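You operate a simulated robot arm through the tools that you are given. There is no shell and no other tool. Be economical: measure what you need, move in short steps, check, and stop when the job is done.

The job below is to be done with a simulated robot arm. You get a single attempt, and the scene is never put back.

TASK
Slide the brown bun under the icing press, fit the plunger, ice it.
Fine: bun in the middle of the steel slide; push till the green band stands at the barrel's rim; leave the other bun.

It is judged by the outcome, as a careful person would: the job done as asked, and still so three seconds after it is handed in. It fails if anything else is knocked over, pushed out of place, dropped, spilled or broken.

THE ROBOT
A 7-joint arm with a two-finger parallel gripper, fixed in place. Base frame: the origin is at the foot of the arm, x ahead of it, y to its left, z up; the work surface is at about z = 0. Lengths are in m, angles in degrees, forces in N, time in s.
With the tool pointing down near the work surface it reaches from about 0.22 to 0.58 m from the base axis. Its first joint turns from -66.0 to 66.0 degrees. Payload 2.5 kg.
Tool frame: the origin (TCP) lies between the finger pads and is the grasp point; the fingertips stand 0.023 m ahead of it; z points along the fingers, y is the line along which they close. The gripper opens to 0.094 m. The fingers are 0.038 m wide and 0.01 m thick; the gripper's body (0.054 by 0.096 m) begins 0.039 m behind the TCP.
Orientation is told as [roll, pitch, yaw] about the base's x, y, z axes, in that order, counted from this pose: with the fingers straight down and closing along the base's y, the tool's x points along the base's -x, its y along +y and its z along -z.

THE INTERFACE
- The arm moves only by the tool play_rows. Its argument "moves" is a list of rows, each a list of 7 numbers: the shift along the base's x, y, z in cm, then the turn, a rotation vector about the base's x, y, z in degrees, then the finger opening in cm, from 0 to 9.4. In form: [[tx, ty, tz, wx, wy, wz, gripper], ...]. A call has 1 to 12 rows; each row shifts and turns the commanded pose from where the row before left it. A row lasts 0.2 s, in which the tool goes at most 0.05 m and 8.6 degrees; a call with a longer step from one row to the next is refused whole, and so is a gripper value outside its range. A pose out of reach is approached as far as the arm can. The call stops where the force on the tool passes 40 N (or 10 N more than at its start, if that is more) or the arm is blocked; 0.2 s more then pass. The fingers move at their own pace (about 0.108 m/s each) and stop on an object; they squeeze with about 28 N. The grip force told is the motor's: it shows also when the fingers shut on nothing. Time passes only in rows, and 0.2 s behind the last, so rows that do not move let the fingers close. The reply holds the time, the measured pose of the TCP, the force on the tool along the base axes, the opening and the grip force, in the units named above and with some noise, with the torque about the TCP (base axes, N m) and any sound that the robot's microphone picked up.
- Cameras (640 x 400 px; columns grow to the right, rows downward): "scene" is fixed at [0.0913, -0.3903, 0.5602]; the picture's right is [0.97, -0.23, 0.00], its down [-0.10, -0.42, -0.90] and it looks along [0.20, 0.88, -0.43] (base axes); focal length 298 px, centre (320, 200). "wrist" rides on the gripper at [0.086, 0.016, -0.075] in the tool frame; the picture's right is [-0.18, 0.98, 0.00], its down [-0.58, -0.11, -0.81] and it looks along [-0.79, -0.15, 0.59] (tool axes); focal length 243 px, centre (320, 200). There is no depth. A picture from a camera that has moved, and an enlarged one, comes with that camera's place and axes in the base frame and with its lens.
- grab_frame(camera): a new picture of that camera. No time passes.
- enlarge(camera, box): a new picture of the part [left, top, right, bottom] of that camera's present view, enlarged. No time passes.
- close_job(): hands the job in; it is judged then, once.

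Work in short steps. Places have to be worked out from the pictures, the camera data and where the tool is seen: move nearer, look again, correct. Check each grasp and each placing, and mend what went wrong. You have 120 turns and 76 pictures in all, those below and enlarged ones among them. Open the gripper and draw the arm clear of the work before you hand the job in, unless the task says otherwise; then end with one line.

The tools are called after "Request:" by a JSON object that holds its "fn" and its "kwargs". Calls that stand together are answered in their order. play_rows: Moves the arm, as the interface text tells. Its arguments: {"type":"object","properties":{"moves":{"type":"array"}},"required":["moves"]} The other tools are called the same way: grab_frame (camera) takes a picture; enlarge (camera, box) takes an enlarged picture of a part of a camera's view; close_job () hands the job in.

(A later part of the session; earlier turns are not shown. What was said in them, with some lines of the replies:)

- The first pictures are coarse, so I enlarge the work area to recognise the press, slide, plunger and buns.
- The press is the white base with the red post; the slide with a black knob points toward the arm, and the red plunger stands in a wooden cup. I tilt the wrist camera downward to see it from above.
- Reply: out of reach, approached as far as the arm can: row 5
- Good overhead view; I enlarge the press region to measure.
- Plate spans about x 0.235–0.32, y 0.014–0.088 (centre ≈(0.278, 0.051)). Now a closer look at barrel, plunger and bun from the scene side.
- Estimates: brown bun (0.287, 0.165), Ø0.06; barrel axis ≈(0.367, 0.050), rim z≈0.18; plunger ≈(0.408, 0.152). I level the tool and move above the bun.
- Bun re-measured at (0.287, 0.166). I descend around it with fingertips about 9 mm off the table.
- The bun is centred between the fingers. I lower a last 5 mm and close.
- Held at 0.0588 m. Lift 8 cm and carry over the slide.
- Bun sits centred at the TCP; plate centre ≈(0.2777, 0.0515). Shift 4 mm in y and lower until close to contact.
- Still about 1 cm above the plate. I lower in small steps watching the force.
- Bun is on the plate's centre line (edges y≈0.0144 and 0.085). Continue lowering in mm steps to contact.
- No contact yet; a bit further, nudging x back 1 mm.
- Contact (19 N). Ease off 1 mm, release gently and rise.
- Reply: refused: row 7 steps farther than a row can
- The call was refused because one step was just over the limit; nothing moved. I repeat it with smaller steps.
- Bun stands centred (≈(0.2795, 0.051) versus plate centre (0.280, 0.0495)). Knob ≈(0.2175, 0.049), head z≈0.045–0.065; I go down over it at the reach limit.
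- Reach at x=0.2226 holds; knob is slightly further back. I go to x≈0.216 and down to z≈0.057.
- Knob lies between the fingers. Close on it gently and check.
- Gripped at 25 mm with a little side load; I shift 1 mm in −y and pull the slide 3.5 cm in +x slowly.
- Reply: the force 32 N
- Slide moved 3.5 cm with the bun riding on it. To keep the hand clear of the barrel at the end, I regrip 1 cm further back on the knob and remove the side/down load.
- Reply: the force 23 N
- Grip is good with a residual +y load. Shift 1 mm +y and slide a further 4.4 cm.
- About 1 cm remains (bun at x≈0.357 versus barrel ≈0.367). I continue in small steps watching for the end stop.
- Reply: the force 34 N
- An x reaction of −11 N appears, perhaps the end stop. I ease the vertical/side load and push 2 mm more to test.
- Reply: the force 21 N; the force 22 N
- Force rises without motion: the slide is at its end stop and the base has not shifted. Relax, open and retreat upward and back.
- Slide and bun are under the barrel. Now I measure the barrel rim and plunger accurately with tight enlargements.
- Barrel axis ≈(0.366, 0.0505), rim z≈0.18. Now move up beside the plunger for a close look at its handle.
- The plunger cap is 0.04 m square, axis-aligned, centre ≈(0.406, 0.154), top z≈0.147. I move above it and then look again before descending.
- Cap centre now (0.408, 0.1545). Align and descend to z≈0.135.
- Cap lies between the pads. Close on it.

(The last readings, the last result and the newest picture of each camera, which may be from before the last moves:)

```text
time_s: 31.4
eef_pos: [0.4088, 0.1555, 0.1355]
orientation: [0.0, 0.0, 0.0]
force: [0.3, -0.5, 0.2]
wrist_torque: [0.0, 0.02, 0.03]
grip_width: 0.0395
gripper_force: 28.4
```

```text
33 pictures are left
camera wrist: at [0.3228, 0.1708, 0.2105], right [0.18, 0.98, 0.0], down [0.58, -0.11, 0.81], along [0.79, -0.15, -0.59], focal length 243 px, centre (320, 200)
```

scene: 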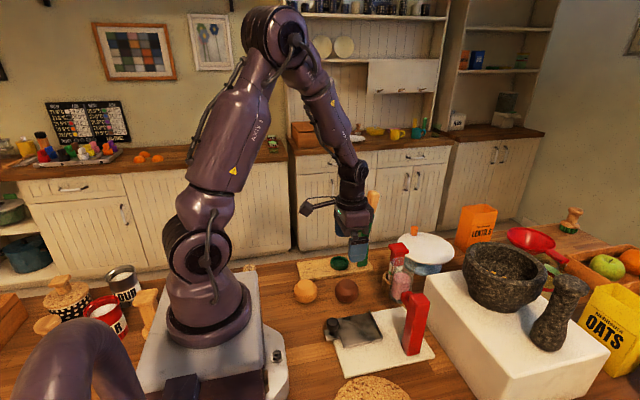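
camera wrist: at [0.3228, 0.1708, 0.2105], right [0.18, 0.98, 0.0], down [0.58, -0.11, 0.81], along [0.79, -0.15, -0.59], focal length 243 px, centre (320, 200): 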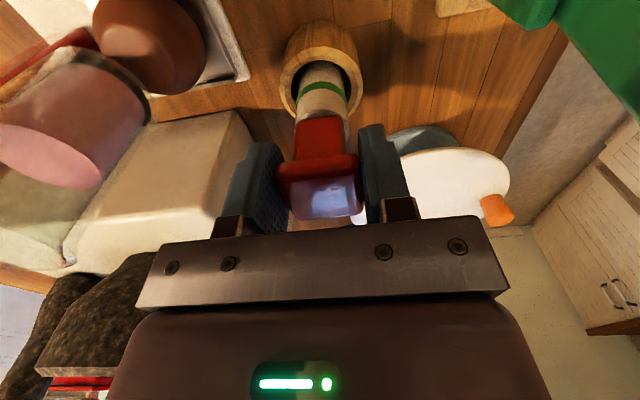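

Gripped at 39.5 mm. Lift straight up 19 cm.

Request:
{"fn": "play_rows", "kwargs": {"moves": [[0, 0, 1, 0, 0, 0, 3], [0, 0, 1.5, 0, 0, 0, 3], [0, 0, 2, 0, 0, 0, 3], [0, 0, 2, 0, 0, 0, 3], [0, 0, 2.5, 0, 0, 0, 3], [0, 0, 2.5, 0, 0, 0, 3], [0, 0, 2.5, 0, 0, 0, 3], [0, 0, 2.5, 0, 0, 0, 3], [0, 0, 2.5, 0, 0, 0, 3], [0, 0, 0, 0, 0, 0, 3]]}}

Request:
{"fn": "enlarge", "kwargs": {"camera": "scene", "box": [340, 100, 480, 310]}}

Request:
{"fn": "grab_frame", "kwargs": {"camera": "wrist"}}

```text
time_s: 33.6
eef_pos: [0.4116, 0.1556, 0.3264]
orientation: [0.0, -0.1, 0.0]
force: [0.4, 1.0, -1.5]
wrist_torque: [0.01, 0.01, 0.0]
grip_width: 0.0397
gripper_force: 27.9
```

```text
1.90 times, centred on (410, 205) of scene
camera zoom: at [0.0913, -0.3903, 0.5602], right [0.97, -0.23, 0.0], down [-0.1, -0.42, -0.9], along [0.2, 0.88, -0.43], focal length 568 px, centre (149, 190)
```

zoom: 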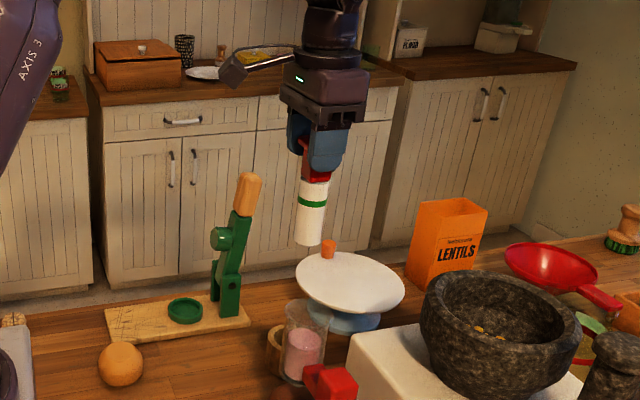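

```text
31 pictures are left
camera wrist: at [0.326, 0.1706, 0.401], right [0.18, 0.98, 0.0], down [0.58, -0.11, 0.81], along [0.79, -0.15, -0.59], focal length 243 px, centre (320, 200)
```

wrist: 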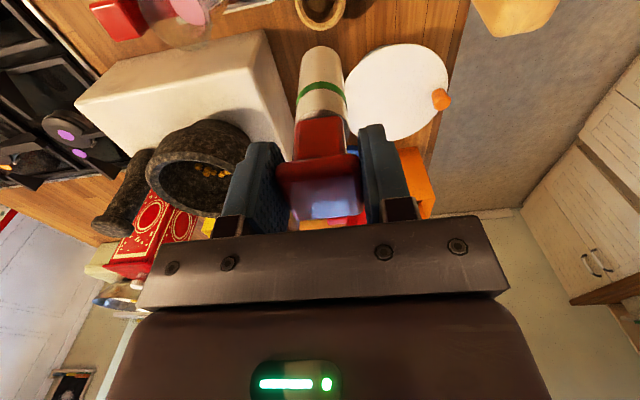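

Plunger hangs vertical, tip z≈0.20. Raise 2.5 cm more and carry over the barrel axis.

Request:
{"fn": "play_rows", "kwargs": {"moves": [[0, 0, 2.5, 0, 0, 0, 3], [-1, -2.5, 0, 0, 0, 0, 3], [-1, -2.5, 0, 0, 0, 0, 3], [-1, -2.5, 0, 0, 0, 0, 3], [-1, -2, 0, 0, 0, 0, 3], [-0.5, -1, 0, 0, 0, 0, 3], [0, 0, 0, 0, 0, 0, 3]]}}

Request:
{"fn": "enlarge", "kwargs": {"camera": "scene", "box": [360, 190, 440, 310]}}

Request:
{"fn": "enlarge", "kwargs": {"camera": "wrist", "box": [240, 0, 400, 120]}}

```text
time_s: 35.2
eef_pos: [0.3636, 0.051, 0.3518]
orientation: [0.0, -0.1, 0.0]
force: [-0.2, 0.1, -0.4]
wrist_torque: [-0.02, 0.0, -0.01]
grip_width: 0.0398
gripper_force: 28.2
```

```text
3.33 times, centred on (400, 250) of scene
camera zoom: at [0.0913, -0.3903, 0.5602], right [0.97, -0.23, 0.0], down [-0.1, -0.42, -0.9], along [0.2, 0.88, -0.43], focal length 995 px, centre (53, 33)
```

zoom: 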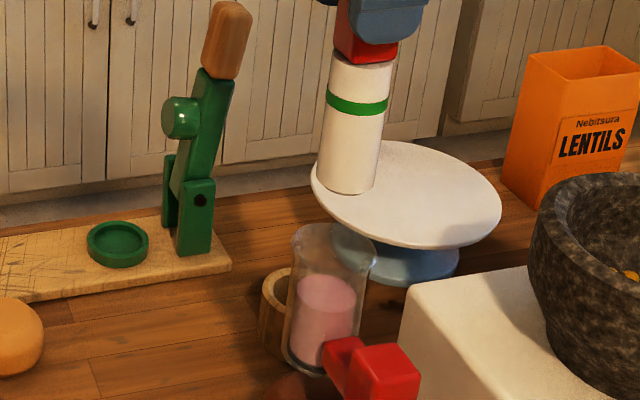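

```text
3.33 times, centred on (320, 60) of wrist
camera zoom: at [0.278, 0.0659, 0.4267], right [0.18, 0.98, 0.0], down [0.58, -0.11, 0.81], along [0.79, -0.15, -0.59], focal length 809 px, centre (320, 667)
```

zoom: 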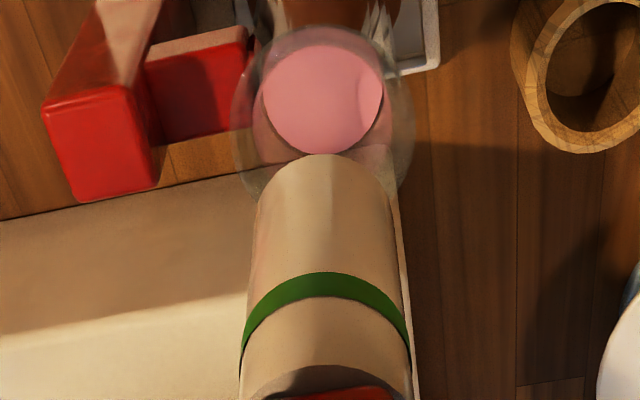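

Sideways (y) alignment is right within a mm; the scene view suggests shifting x by −2 mm. I do that and lower to just above the rim to compare again.

Request:
{"fn": "play_rows", "kwargs": {"moves": [[-0.2, 0, -1.5, 0, 0, 0, 3], [0, 0, -1.2, 0, 0, 0, 3], [0, 0, 0, 0, 0, 0, 3]]}}

Request:
{"fn": "enlarge", "kwargs": {"camera": "scene", "box": [380, 225, 420, 295]}}

Request:
{"fn": "enlarge", "kwargs": {"camera": "wrist", "box": [260, 0, 380, 100]}}

```text
time_s: 36.0
eef_pos: [0.3632, 0.0494, 0.3246]
orientation: [0.0, 0.0, 0.0]
force: [-0.2, -0.3, -0.9]
wrist_torque: [0.02, 0.0, 0.02]
grip_width: 0.0395
gripper_force: 28.1
```

```text
5.71 times, centred on (400, 260) of scene
camera zoom: at [0.0913, -0.3903, 0.5602], right [0.97, -0.23, 0.0], down [-0.1, -0.42, -0.9], along [0.2, 0.88, -0.43], focal length 1705 px, centre (-137, -143)
```

zoom: 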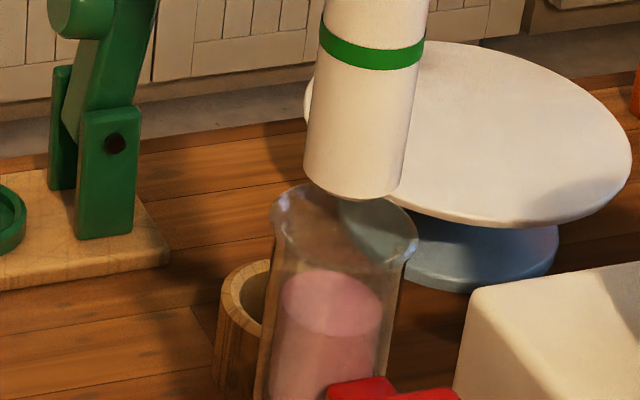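

```text
4.00 times, centred on (320, 50) of wrist
camera zoom: at [0.2774, 0.0655, 0.3998], right [0.18, 0.98, 0.0], down [0.58, -0.11, 0.81], along [0.79, -0.15, -0.59], focal length 970 px, centre (320, 800)
```

zoom: 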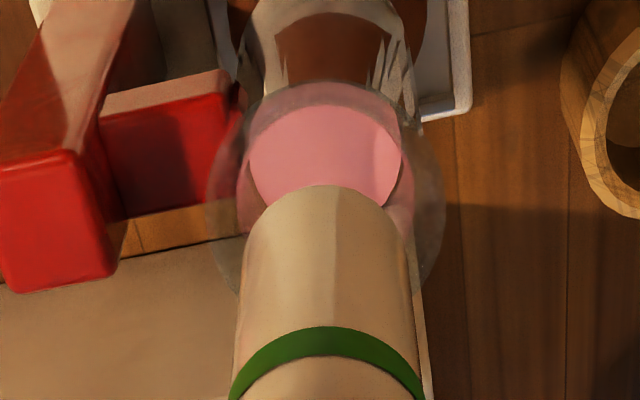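

Both views agree within 1 mm. Lower gently into the mouth with force watch.

Request:
{"fn": "play_rows", "kwargs": {"moves": [[-0.05, 0, -1, 0, 0, 0, 3], [0, 0, -0.5, 0, 0, 0, 3], [0, 0, -0.5, 0, 0, 0, 3], [0, 0, -0.5, 0, 0, 0, 3], [0, 0, -0.5, 0, 0, 0, 3], [0, 0, 0, 0, 0, 0, 3]]}}

Request:
{"fn": "enlarge", "kwargs": {"camera": "scene", "box": [375, 215, 425, 305]}}

Request:
{"fn": "enlarge", "kwargs": {"camera": "wrist", "box": [260, 0, 380, 100]}}

```text
time_s: 37.4
eef_pos: [0.363, 0.0503, 0.2952]
orientation: [0.0, 0.0, 0.0]
force: [0.0, 0.8, -0.9]
wrist_torque: [-0.01, 0.02, 0.0]
grip_width: 0.0396
gripper_force: 27.8
```

```text
4.44 times, centred on (400, 260) of scene
camera zoom: at [0.0913, -0.3903, 0.5602], right [0.97, -0.23, 0.0], down [-0.1, -0.42, -0.9], along [0.2, 0.88, -0.43], focal length 1326 px, centre (-36, -67)
```

zoom: 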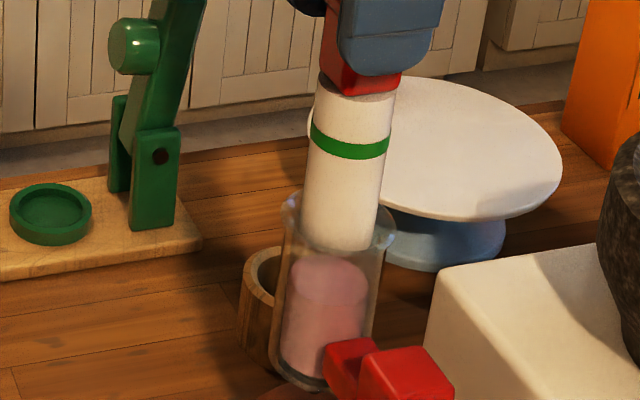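

```text
4.00 times, centred on (320, 50) of wrist
camera zoom: at [0.2767, 0.0653, 0.3691], right [0.18, 0.98, 0.0], down [0.58, -0.11, 0.81], along [0.79, -0.15, -0.59], focal length 970 px, centre (320, 800)
```

zoom: 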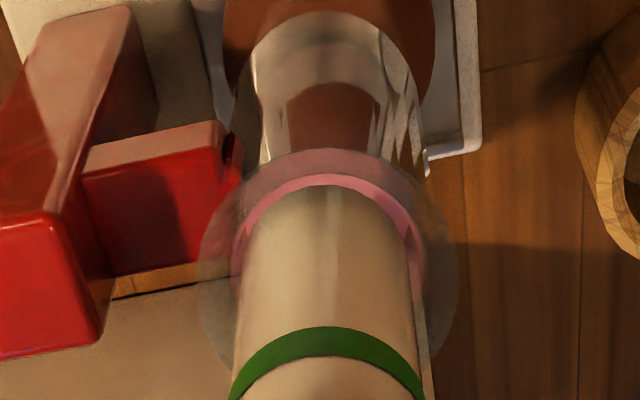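

Plunger is cleanly in the barrel, no contact force. Continue down 3 cm, slowly, into the icing.

Request:
{"fn": "play_rows", "kwargs": {"moves": [[0, 0, -0.5, 0, 0, 0, 3], [0, 0, -0.5, 0, 0, 0, 3], [0, 0, -0.5, 0, 0, 0, 3], [0, 0, -0.4, 0, 0, 0, 3], [0, 0, -0.4, 0, 0, 0, 3], [0, 0, -0.4, 0, 0, 0, 3], [0, 0, -0.3, 0, 0, 0, 3], [0, 0, 0, 0, 0, 0, 3]]}}

Request:
{"fn": "enlarge", "kwargs": {"camera": "scene", "box": [370, 225, 430, 335]}}

```text
time_s: 39.2
eef_pos: [0.3612, 0.0512, 0.2642]
orientation: [0.0, 0.1, 0.1]
force: [0.2, -0.3, -0.6]
wrist_torque: [0.05, 0.01, 0.0]
grip_width: 0.0397
gripper_force: 27.6
```

```text
3.64 times, centred on (400, 280) of scene
camera zoom: at [0.0913, -0.3903, 0.5602], right [0.97, -0.23, 0.0], down [-0.1, -0.42, -0.9], along [0.2, 0.88, -0.43], focal length 1085 px, centre (29, -91)
```

zoom: 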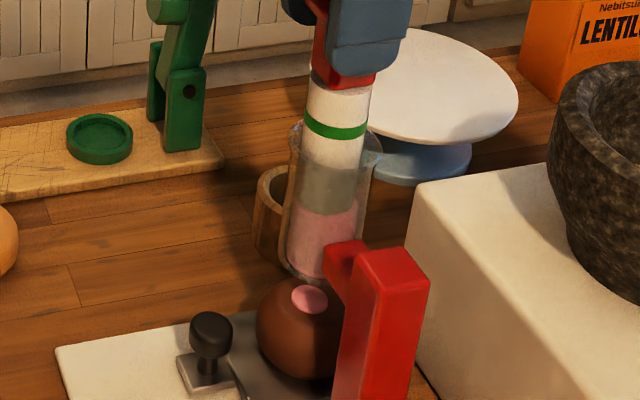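

Icing is emerging onto the bun's centre; about 2 cm of travel remains. Lower 1.3 cm and look.

Request:
{"fn": "play_rows", "kwargs": {"moves": [[0, 0, -0.4, 0, 0, 0, 3], [0, 0, -0.4, 0, 0, 0, 3], [0, 0, -0.3, 0, 0, 0, 3], [0, 0, -0.2, 0, 0, 0, 3], [0, 0, 0, 0, 0, 0, 3]]}}

Request:
{"fn": "enlarge", "kwargs": {"camera": "scene", "box": [385, 235, 420, 290]}}

Request:
{"fn": "enlarge", "kwargs": {"camera": "wrist", "box": [250, 0, 390, 130]}}

```text
time_s: 40.4
eef_pos: [0.3633, 0.0481, 0.2517]
orientation: [-0.1, 0.1, -0.2]
force: [0.8, 0.2, -1.4]
wrist_torque: [-0.02, 0.0, 0.01]
grip_width: 0.0397
gripper_force: 28.0
```

```text
7.27 times, centred on (402, 262) of scene
camera zoom: at [0.0913, -0.3903, 0.5602], right [0.97, -0.23, 0.0], down [-0.1, -0.42, -0.9], along [0.2, 0.88, -0.43], focal length 2170 px, centre (-280, -254)
```

zoom: 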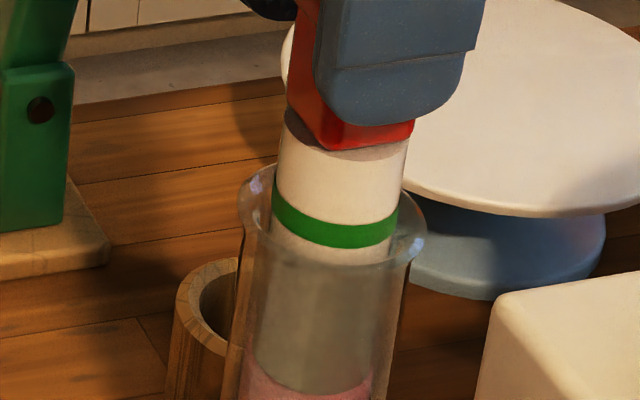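

```text
3.08 times, centred on (320, 65) of wrist
camera zoom: at [0.2771, 0.0635, 0.3263], right [0.19, 0.98, 0.0], down [0.58, -0.11, 0.81], along [0.79, -0.15, -0.59], focal length 746 px, centre (320, 615)
```

zoom: 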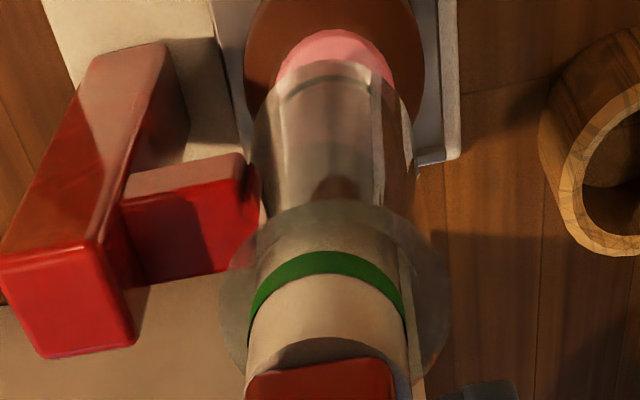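

Comparing ellipse centres, the band's middle is ≈2.5 mm above the rim. Lower 2 mm and re-inspect.

Request:
{"fn": "play_rows", "kwargs": {"moves": [[0, 0, -0.1, 0, 0, 0, 3], [0, 0, -0.1, 0, 0, 0, 3], [0, 0, 0, 0, 0, 0, 3]]}}

Request:
{"fn": "enlarge", "kwargs": {"camera": "scene", "box": [390, 245, 420, 280]}}

```text
time_s: 41.2
eef_pos: [0.3626, 0.0496, 0.2485]
orientation: [0.0, 0.0, 0.0]
force: [-0.1, 0.4, -0.8]
wrist_torque: [0.01, -0.04, 0.0]
grip_width: 0.0394
gripper_force: 27.4
```

```text
11.43 times, centred on (405, 262) of scene
camera zoom: at [0.0913, -0.3903, 0.5602], right [0.97, -0.23, 0.0], down [-0.1, -0.42, -0.9], along [0.2, 0.88, -0.43], focal length 3410 px, centre (-651, -514)
```

zoom: 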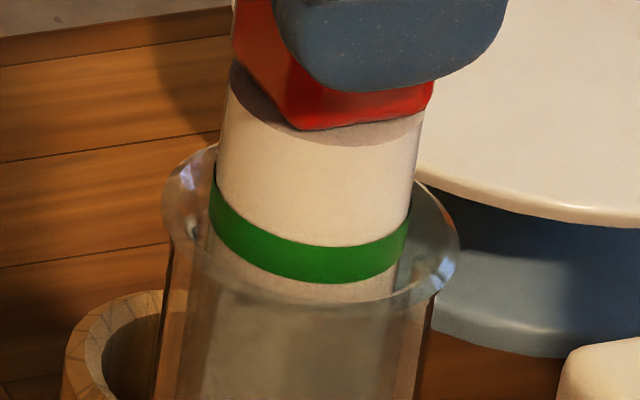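

The rim plane now crosses the lower part of the green band; band middle still ≈2 mm high. Lower 1.5 mm more.

Request:
{"fn": "play_rows", "kwargs": {"moves": [[0, 0, -0.15, 0, 0, 0, 3], [0, 0, 0, 0, 0, 0, 3]]}}

Request:
{"fn": "enlarge", "kwargs": {"camera": "scene", "box": [390, 245, 420, 280]}}

Request:
{"fn": "enlarge", "kwargs": {"camera": "wrist", "box": [270, 40, 370, 140]}}

```text
time_s: 41.8
eef_pos: [0.3618, 0.0481, 0.2475]
orientation: [0.0, 0.0, -0.1]
force: [1.1, -0.6, 1.1]
wrist_torque: [-0.01, -0.08, 0.01]
grip_width: 0.0397
gripper_force: 27.8
```

```text
11.43 times, centred on (405, 262) of scene
camera zoom: at [0.0913, -0.3903, 0.5602], right [0.97, -0.23, 0.0], down [-0.1, -0.42, -0.9], along [0.2, 0.88, -0.43], focal length 3410 px, centre (-651, -514)
```

zoom: 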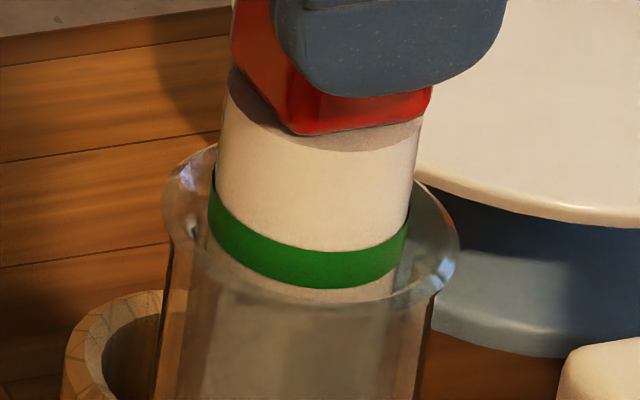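

```text
4.00 times, centred on (320, 90) of wrist
camera zoom: at [0.2765, 0.0648, 0.3225], right [0.18, 0.98, 0.0], down [0.58, -0.11, 0.81], along [0.79, -0.15, -0.59], focal length 970 px, centre (320, 640)
```

zoom: 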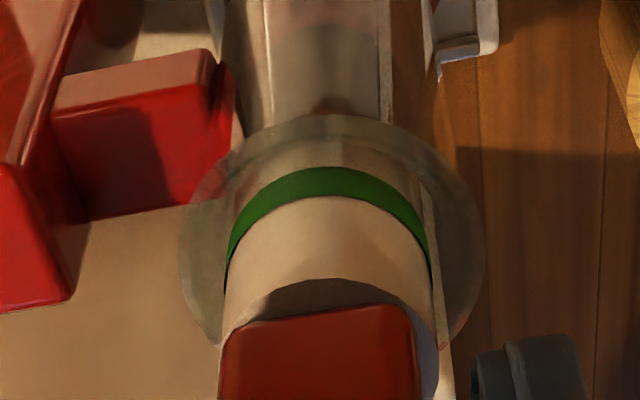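

Ray estimates put the band's middle within about 1 mm of the rim in both views. Release the handle, rise, and check that it stays.

Request:
{"fn": "play_rows", "kwargs": {"moves": [[0, 0, -0.05, 0, 0, 0, 3], [0, 0, 0, 0, 0, 0, 4.6], [0, 0, 0, 0, 0, 0, 6], [0, 0, 0, 0, 0, 0, 6], [0, 0, 1, 0, 0, 0, 6], [0, 0, 3, 0, 0, 0, 6], [-1, 0, 3, 0, 0, 0, 6], [-1, 0, 3, 0, 0, 0, 6], [-2, 0, 2, 0, 0, 0, 6], [-2, 0, 0, 0, 0, 0, 6]]}}

Request:
{"fn": "enlarge", "kwargs": {"camera": "scene", "box": [390, 245, 420, 280]}}

Request:
{"fn": "enlarge", "kwargs": {"camera": "scene", "box": [340, 200, 440, 350]}}

Request:
{"fn": "grab_frame", "kwargs": {"camera": "wrist"}}

```text
time_s: 44.0
eef_pos: [0.3011, 0.0503, 0.3685]
orientation: [0.0, -0.1, 0.0]
force: [0.3, 0.0, -0.6]
wrist_torque: [0.0, -0.04, 0.0]
grip_width: 0.06
gripper_force: 0.1
```

```text
11.43 times, centred on (405, 262) of scene
camera zoom: at [0.0913, -0.3903, 0.5602], right [0.97, -0.23, 0.0], down [-0.1, -0.42, -0.9], along [0.2, 0.88, -0.43], focal length 3410 px, centre (-651, -514)
```

zoom: 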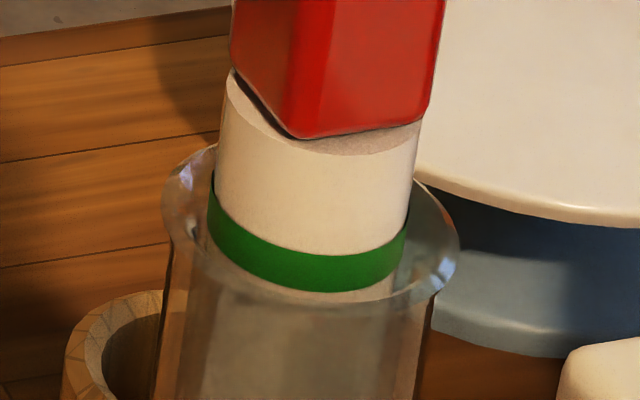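

```text
2.67 times, centred on (390, 275) of scene
camera zoom: at [0.0913, -0.3903, 0.5602], right [0.97, -0.23, 0.0], down [-0.1, -0.42, -0.9], along [0.2, 0.88, -0.43], focal length 796 px, centre (133, 0)
```

zoom: 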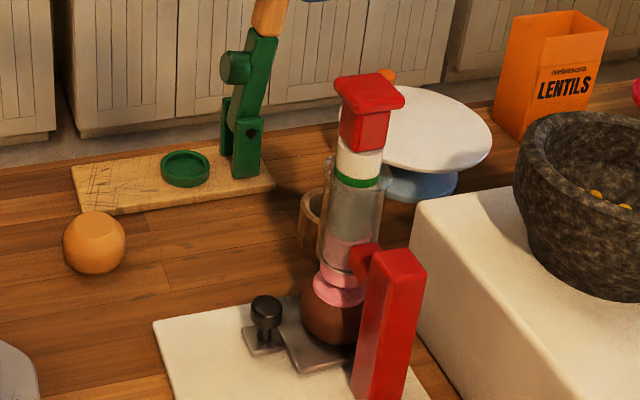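

```text
16 pictures are left
camera wrist: at [0.2156, 0.0658, 0.443], right [0.18, 0.98, 0.0], down [0.58, -0.11, 0.81], along [0.79, -0.15, -0.59], focal length 243 px, centre (320, 200)
```

wrist: 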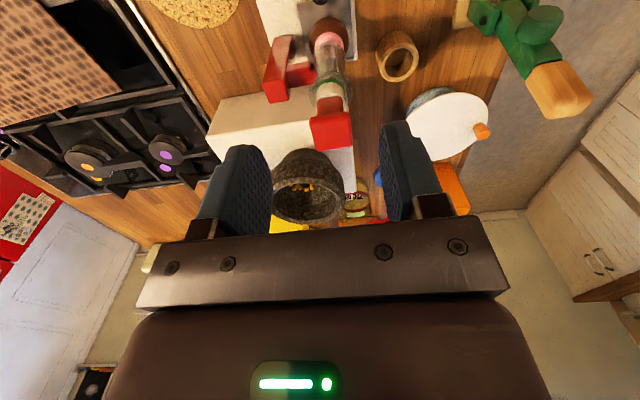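

The plunger stays upright with its band at the rim, the bun is iced. I back off a bit more, let a second pass, and check that nothing creeps.

Request:
{"fn": "play_rows", "kwargs": {"moves": [[-1, 0, 2, 0, 0, 0, 6], [-1, 0, 2, 0, 0, 0, 6], [0, 0, 0, 0, 0, 0, 6], [0, 0, 0, 0, 0, 0, 6], [0, 0, 0, 0, 0, 0, 6], [0, 0, 0, 0, 0, 0, 6], [0, 0, 0, 0, 0, 0, 6], [0, 0, 0, 0, 0, 0, 6]]}}

Request:
{"fn": "enlarge", "kwargs": {"camera": "scene", "box": [390, 245, 420, 280]}}

Request:
{"fn": "enlarge", "kwargs": {"camera": "scene", "box": [370, 285, 420, 350]}}

```text
time_s: 45.8
eef_pos: [0.2816, 0.0509, 0.4095]
orientation: [0.0, 0.0, 0.0]
force: [-0.8, 0.7, 0.3]
wrist_torque: [-0.02, 0.0, 0.0]
grip_width: 0.0602
gripper_force: 0.1
```

```text
11.43 times, centred on (405, 262) of scene
camera zoom: at [0.0913, -0.3903, 0.5602], right [0.97, -0.23, 0.0], down [-0.1, -0.42, -0.9], along [0.2, 0.88, -0.43], focal length 3410 px, centre (-651, -514)
```

zoom: 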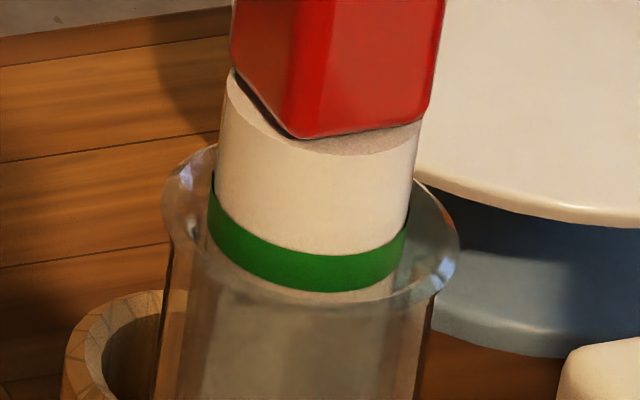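

```text
6.15 times, centred on (395, 318) of scene
camera zoom: at [0.0913, -0.3903, 0.5602], right [0.97, -0.23, 0.0], down [-0.1, -0.42, -0.9], along [0.2, 0.88, -0.43], focal length 1836 px, centre (-142, -523)
```

zoom: 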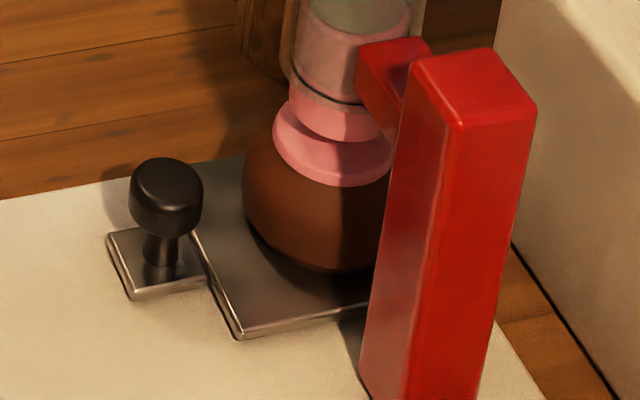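

Nothing has moved since release: the band stands at the rim, the iced bun is centred on the slide under the barrel, and the other bun is untouched. I hand in.

Request:
{"fn": "close_job", "kwargs": {}}

```text
The job is handed in.
```

The brown bun is on the steel slide under the press, iced, with the plunger fitted and its green band within about 1 mm of the barrel's rim; the other bun was left alone.
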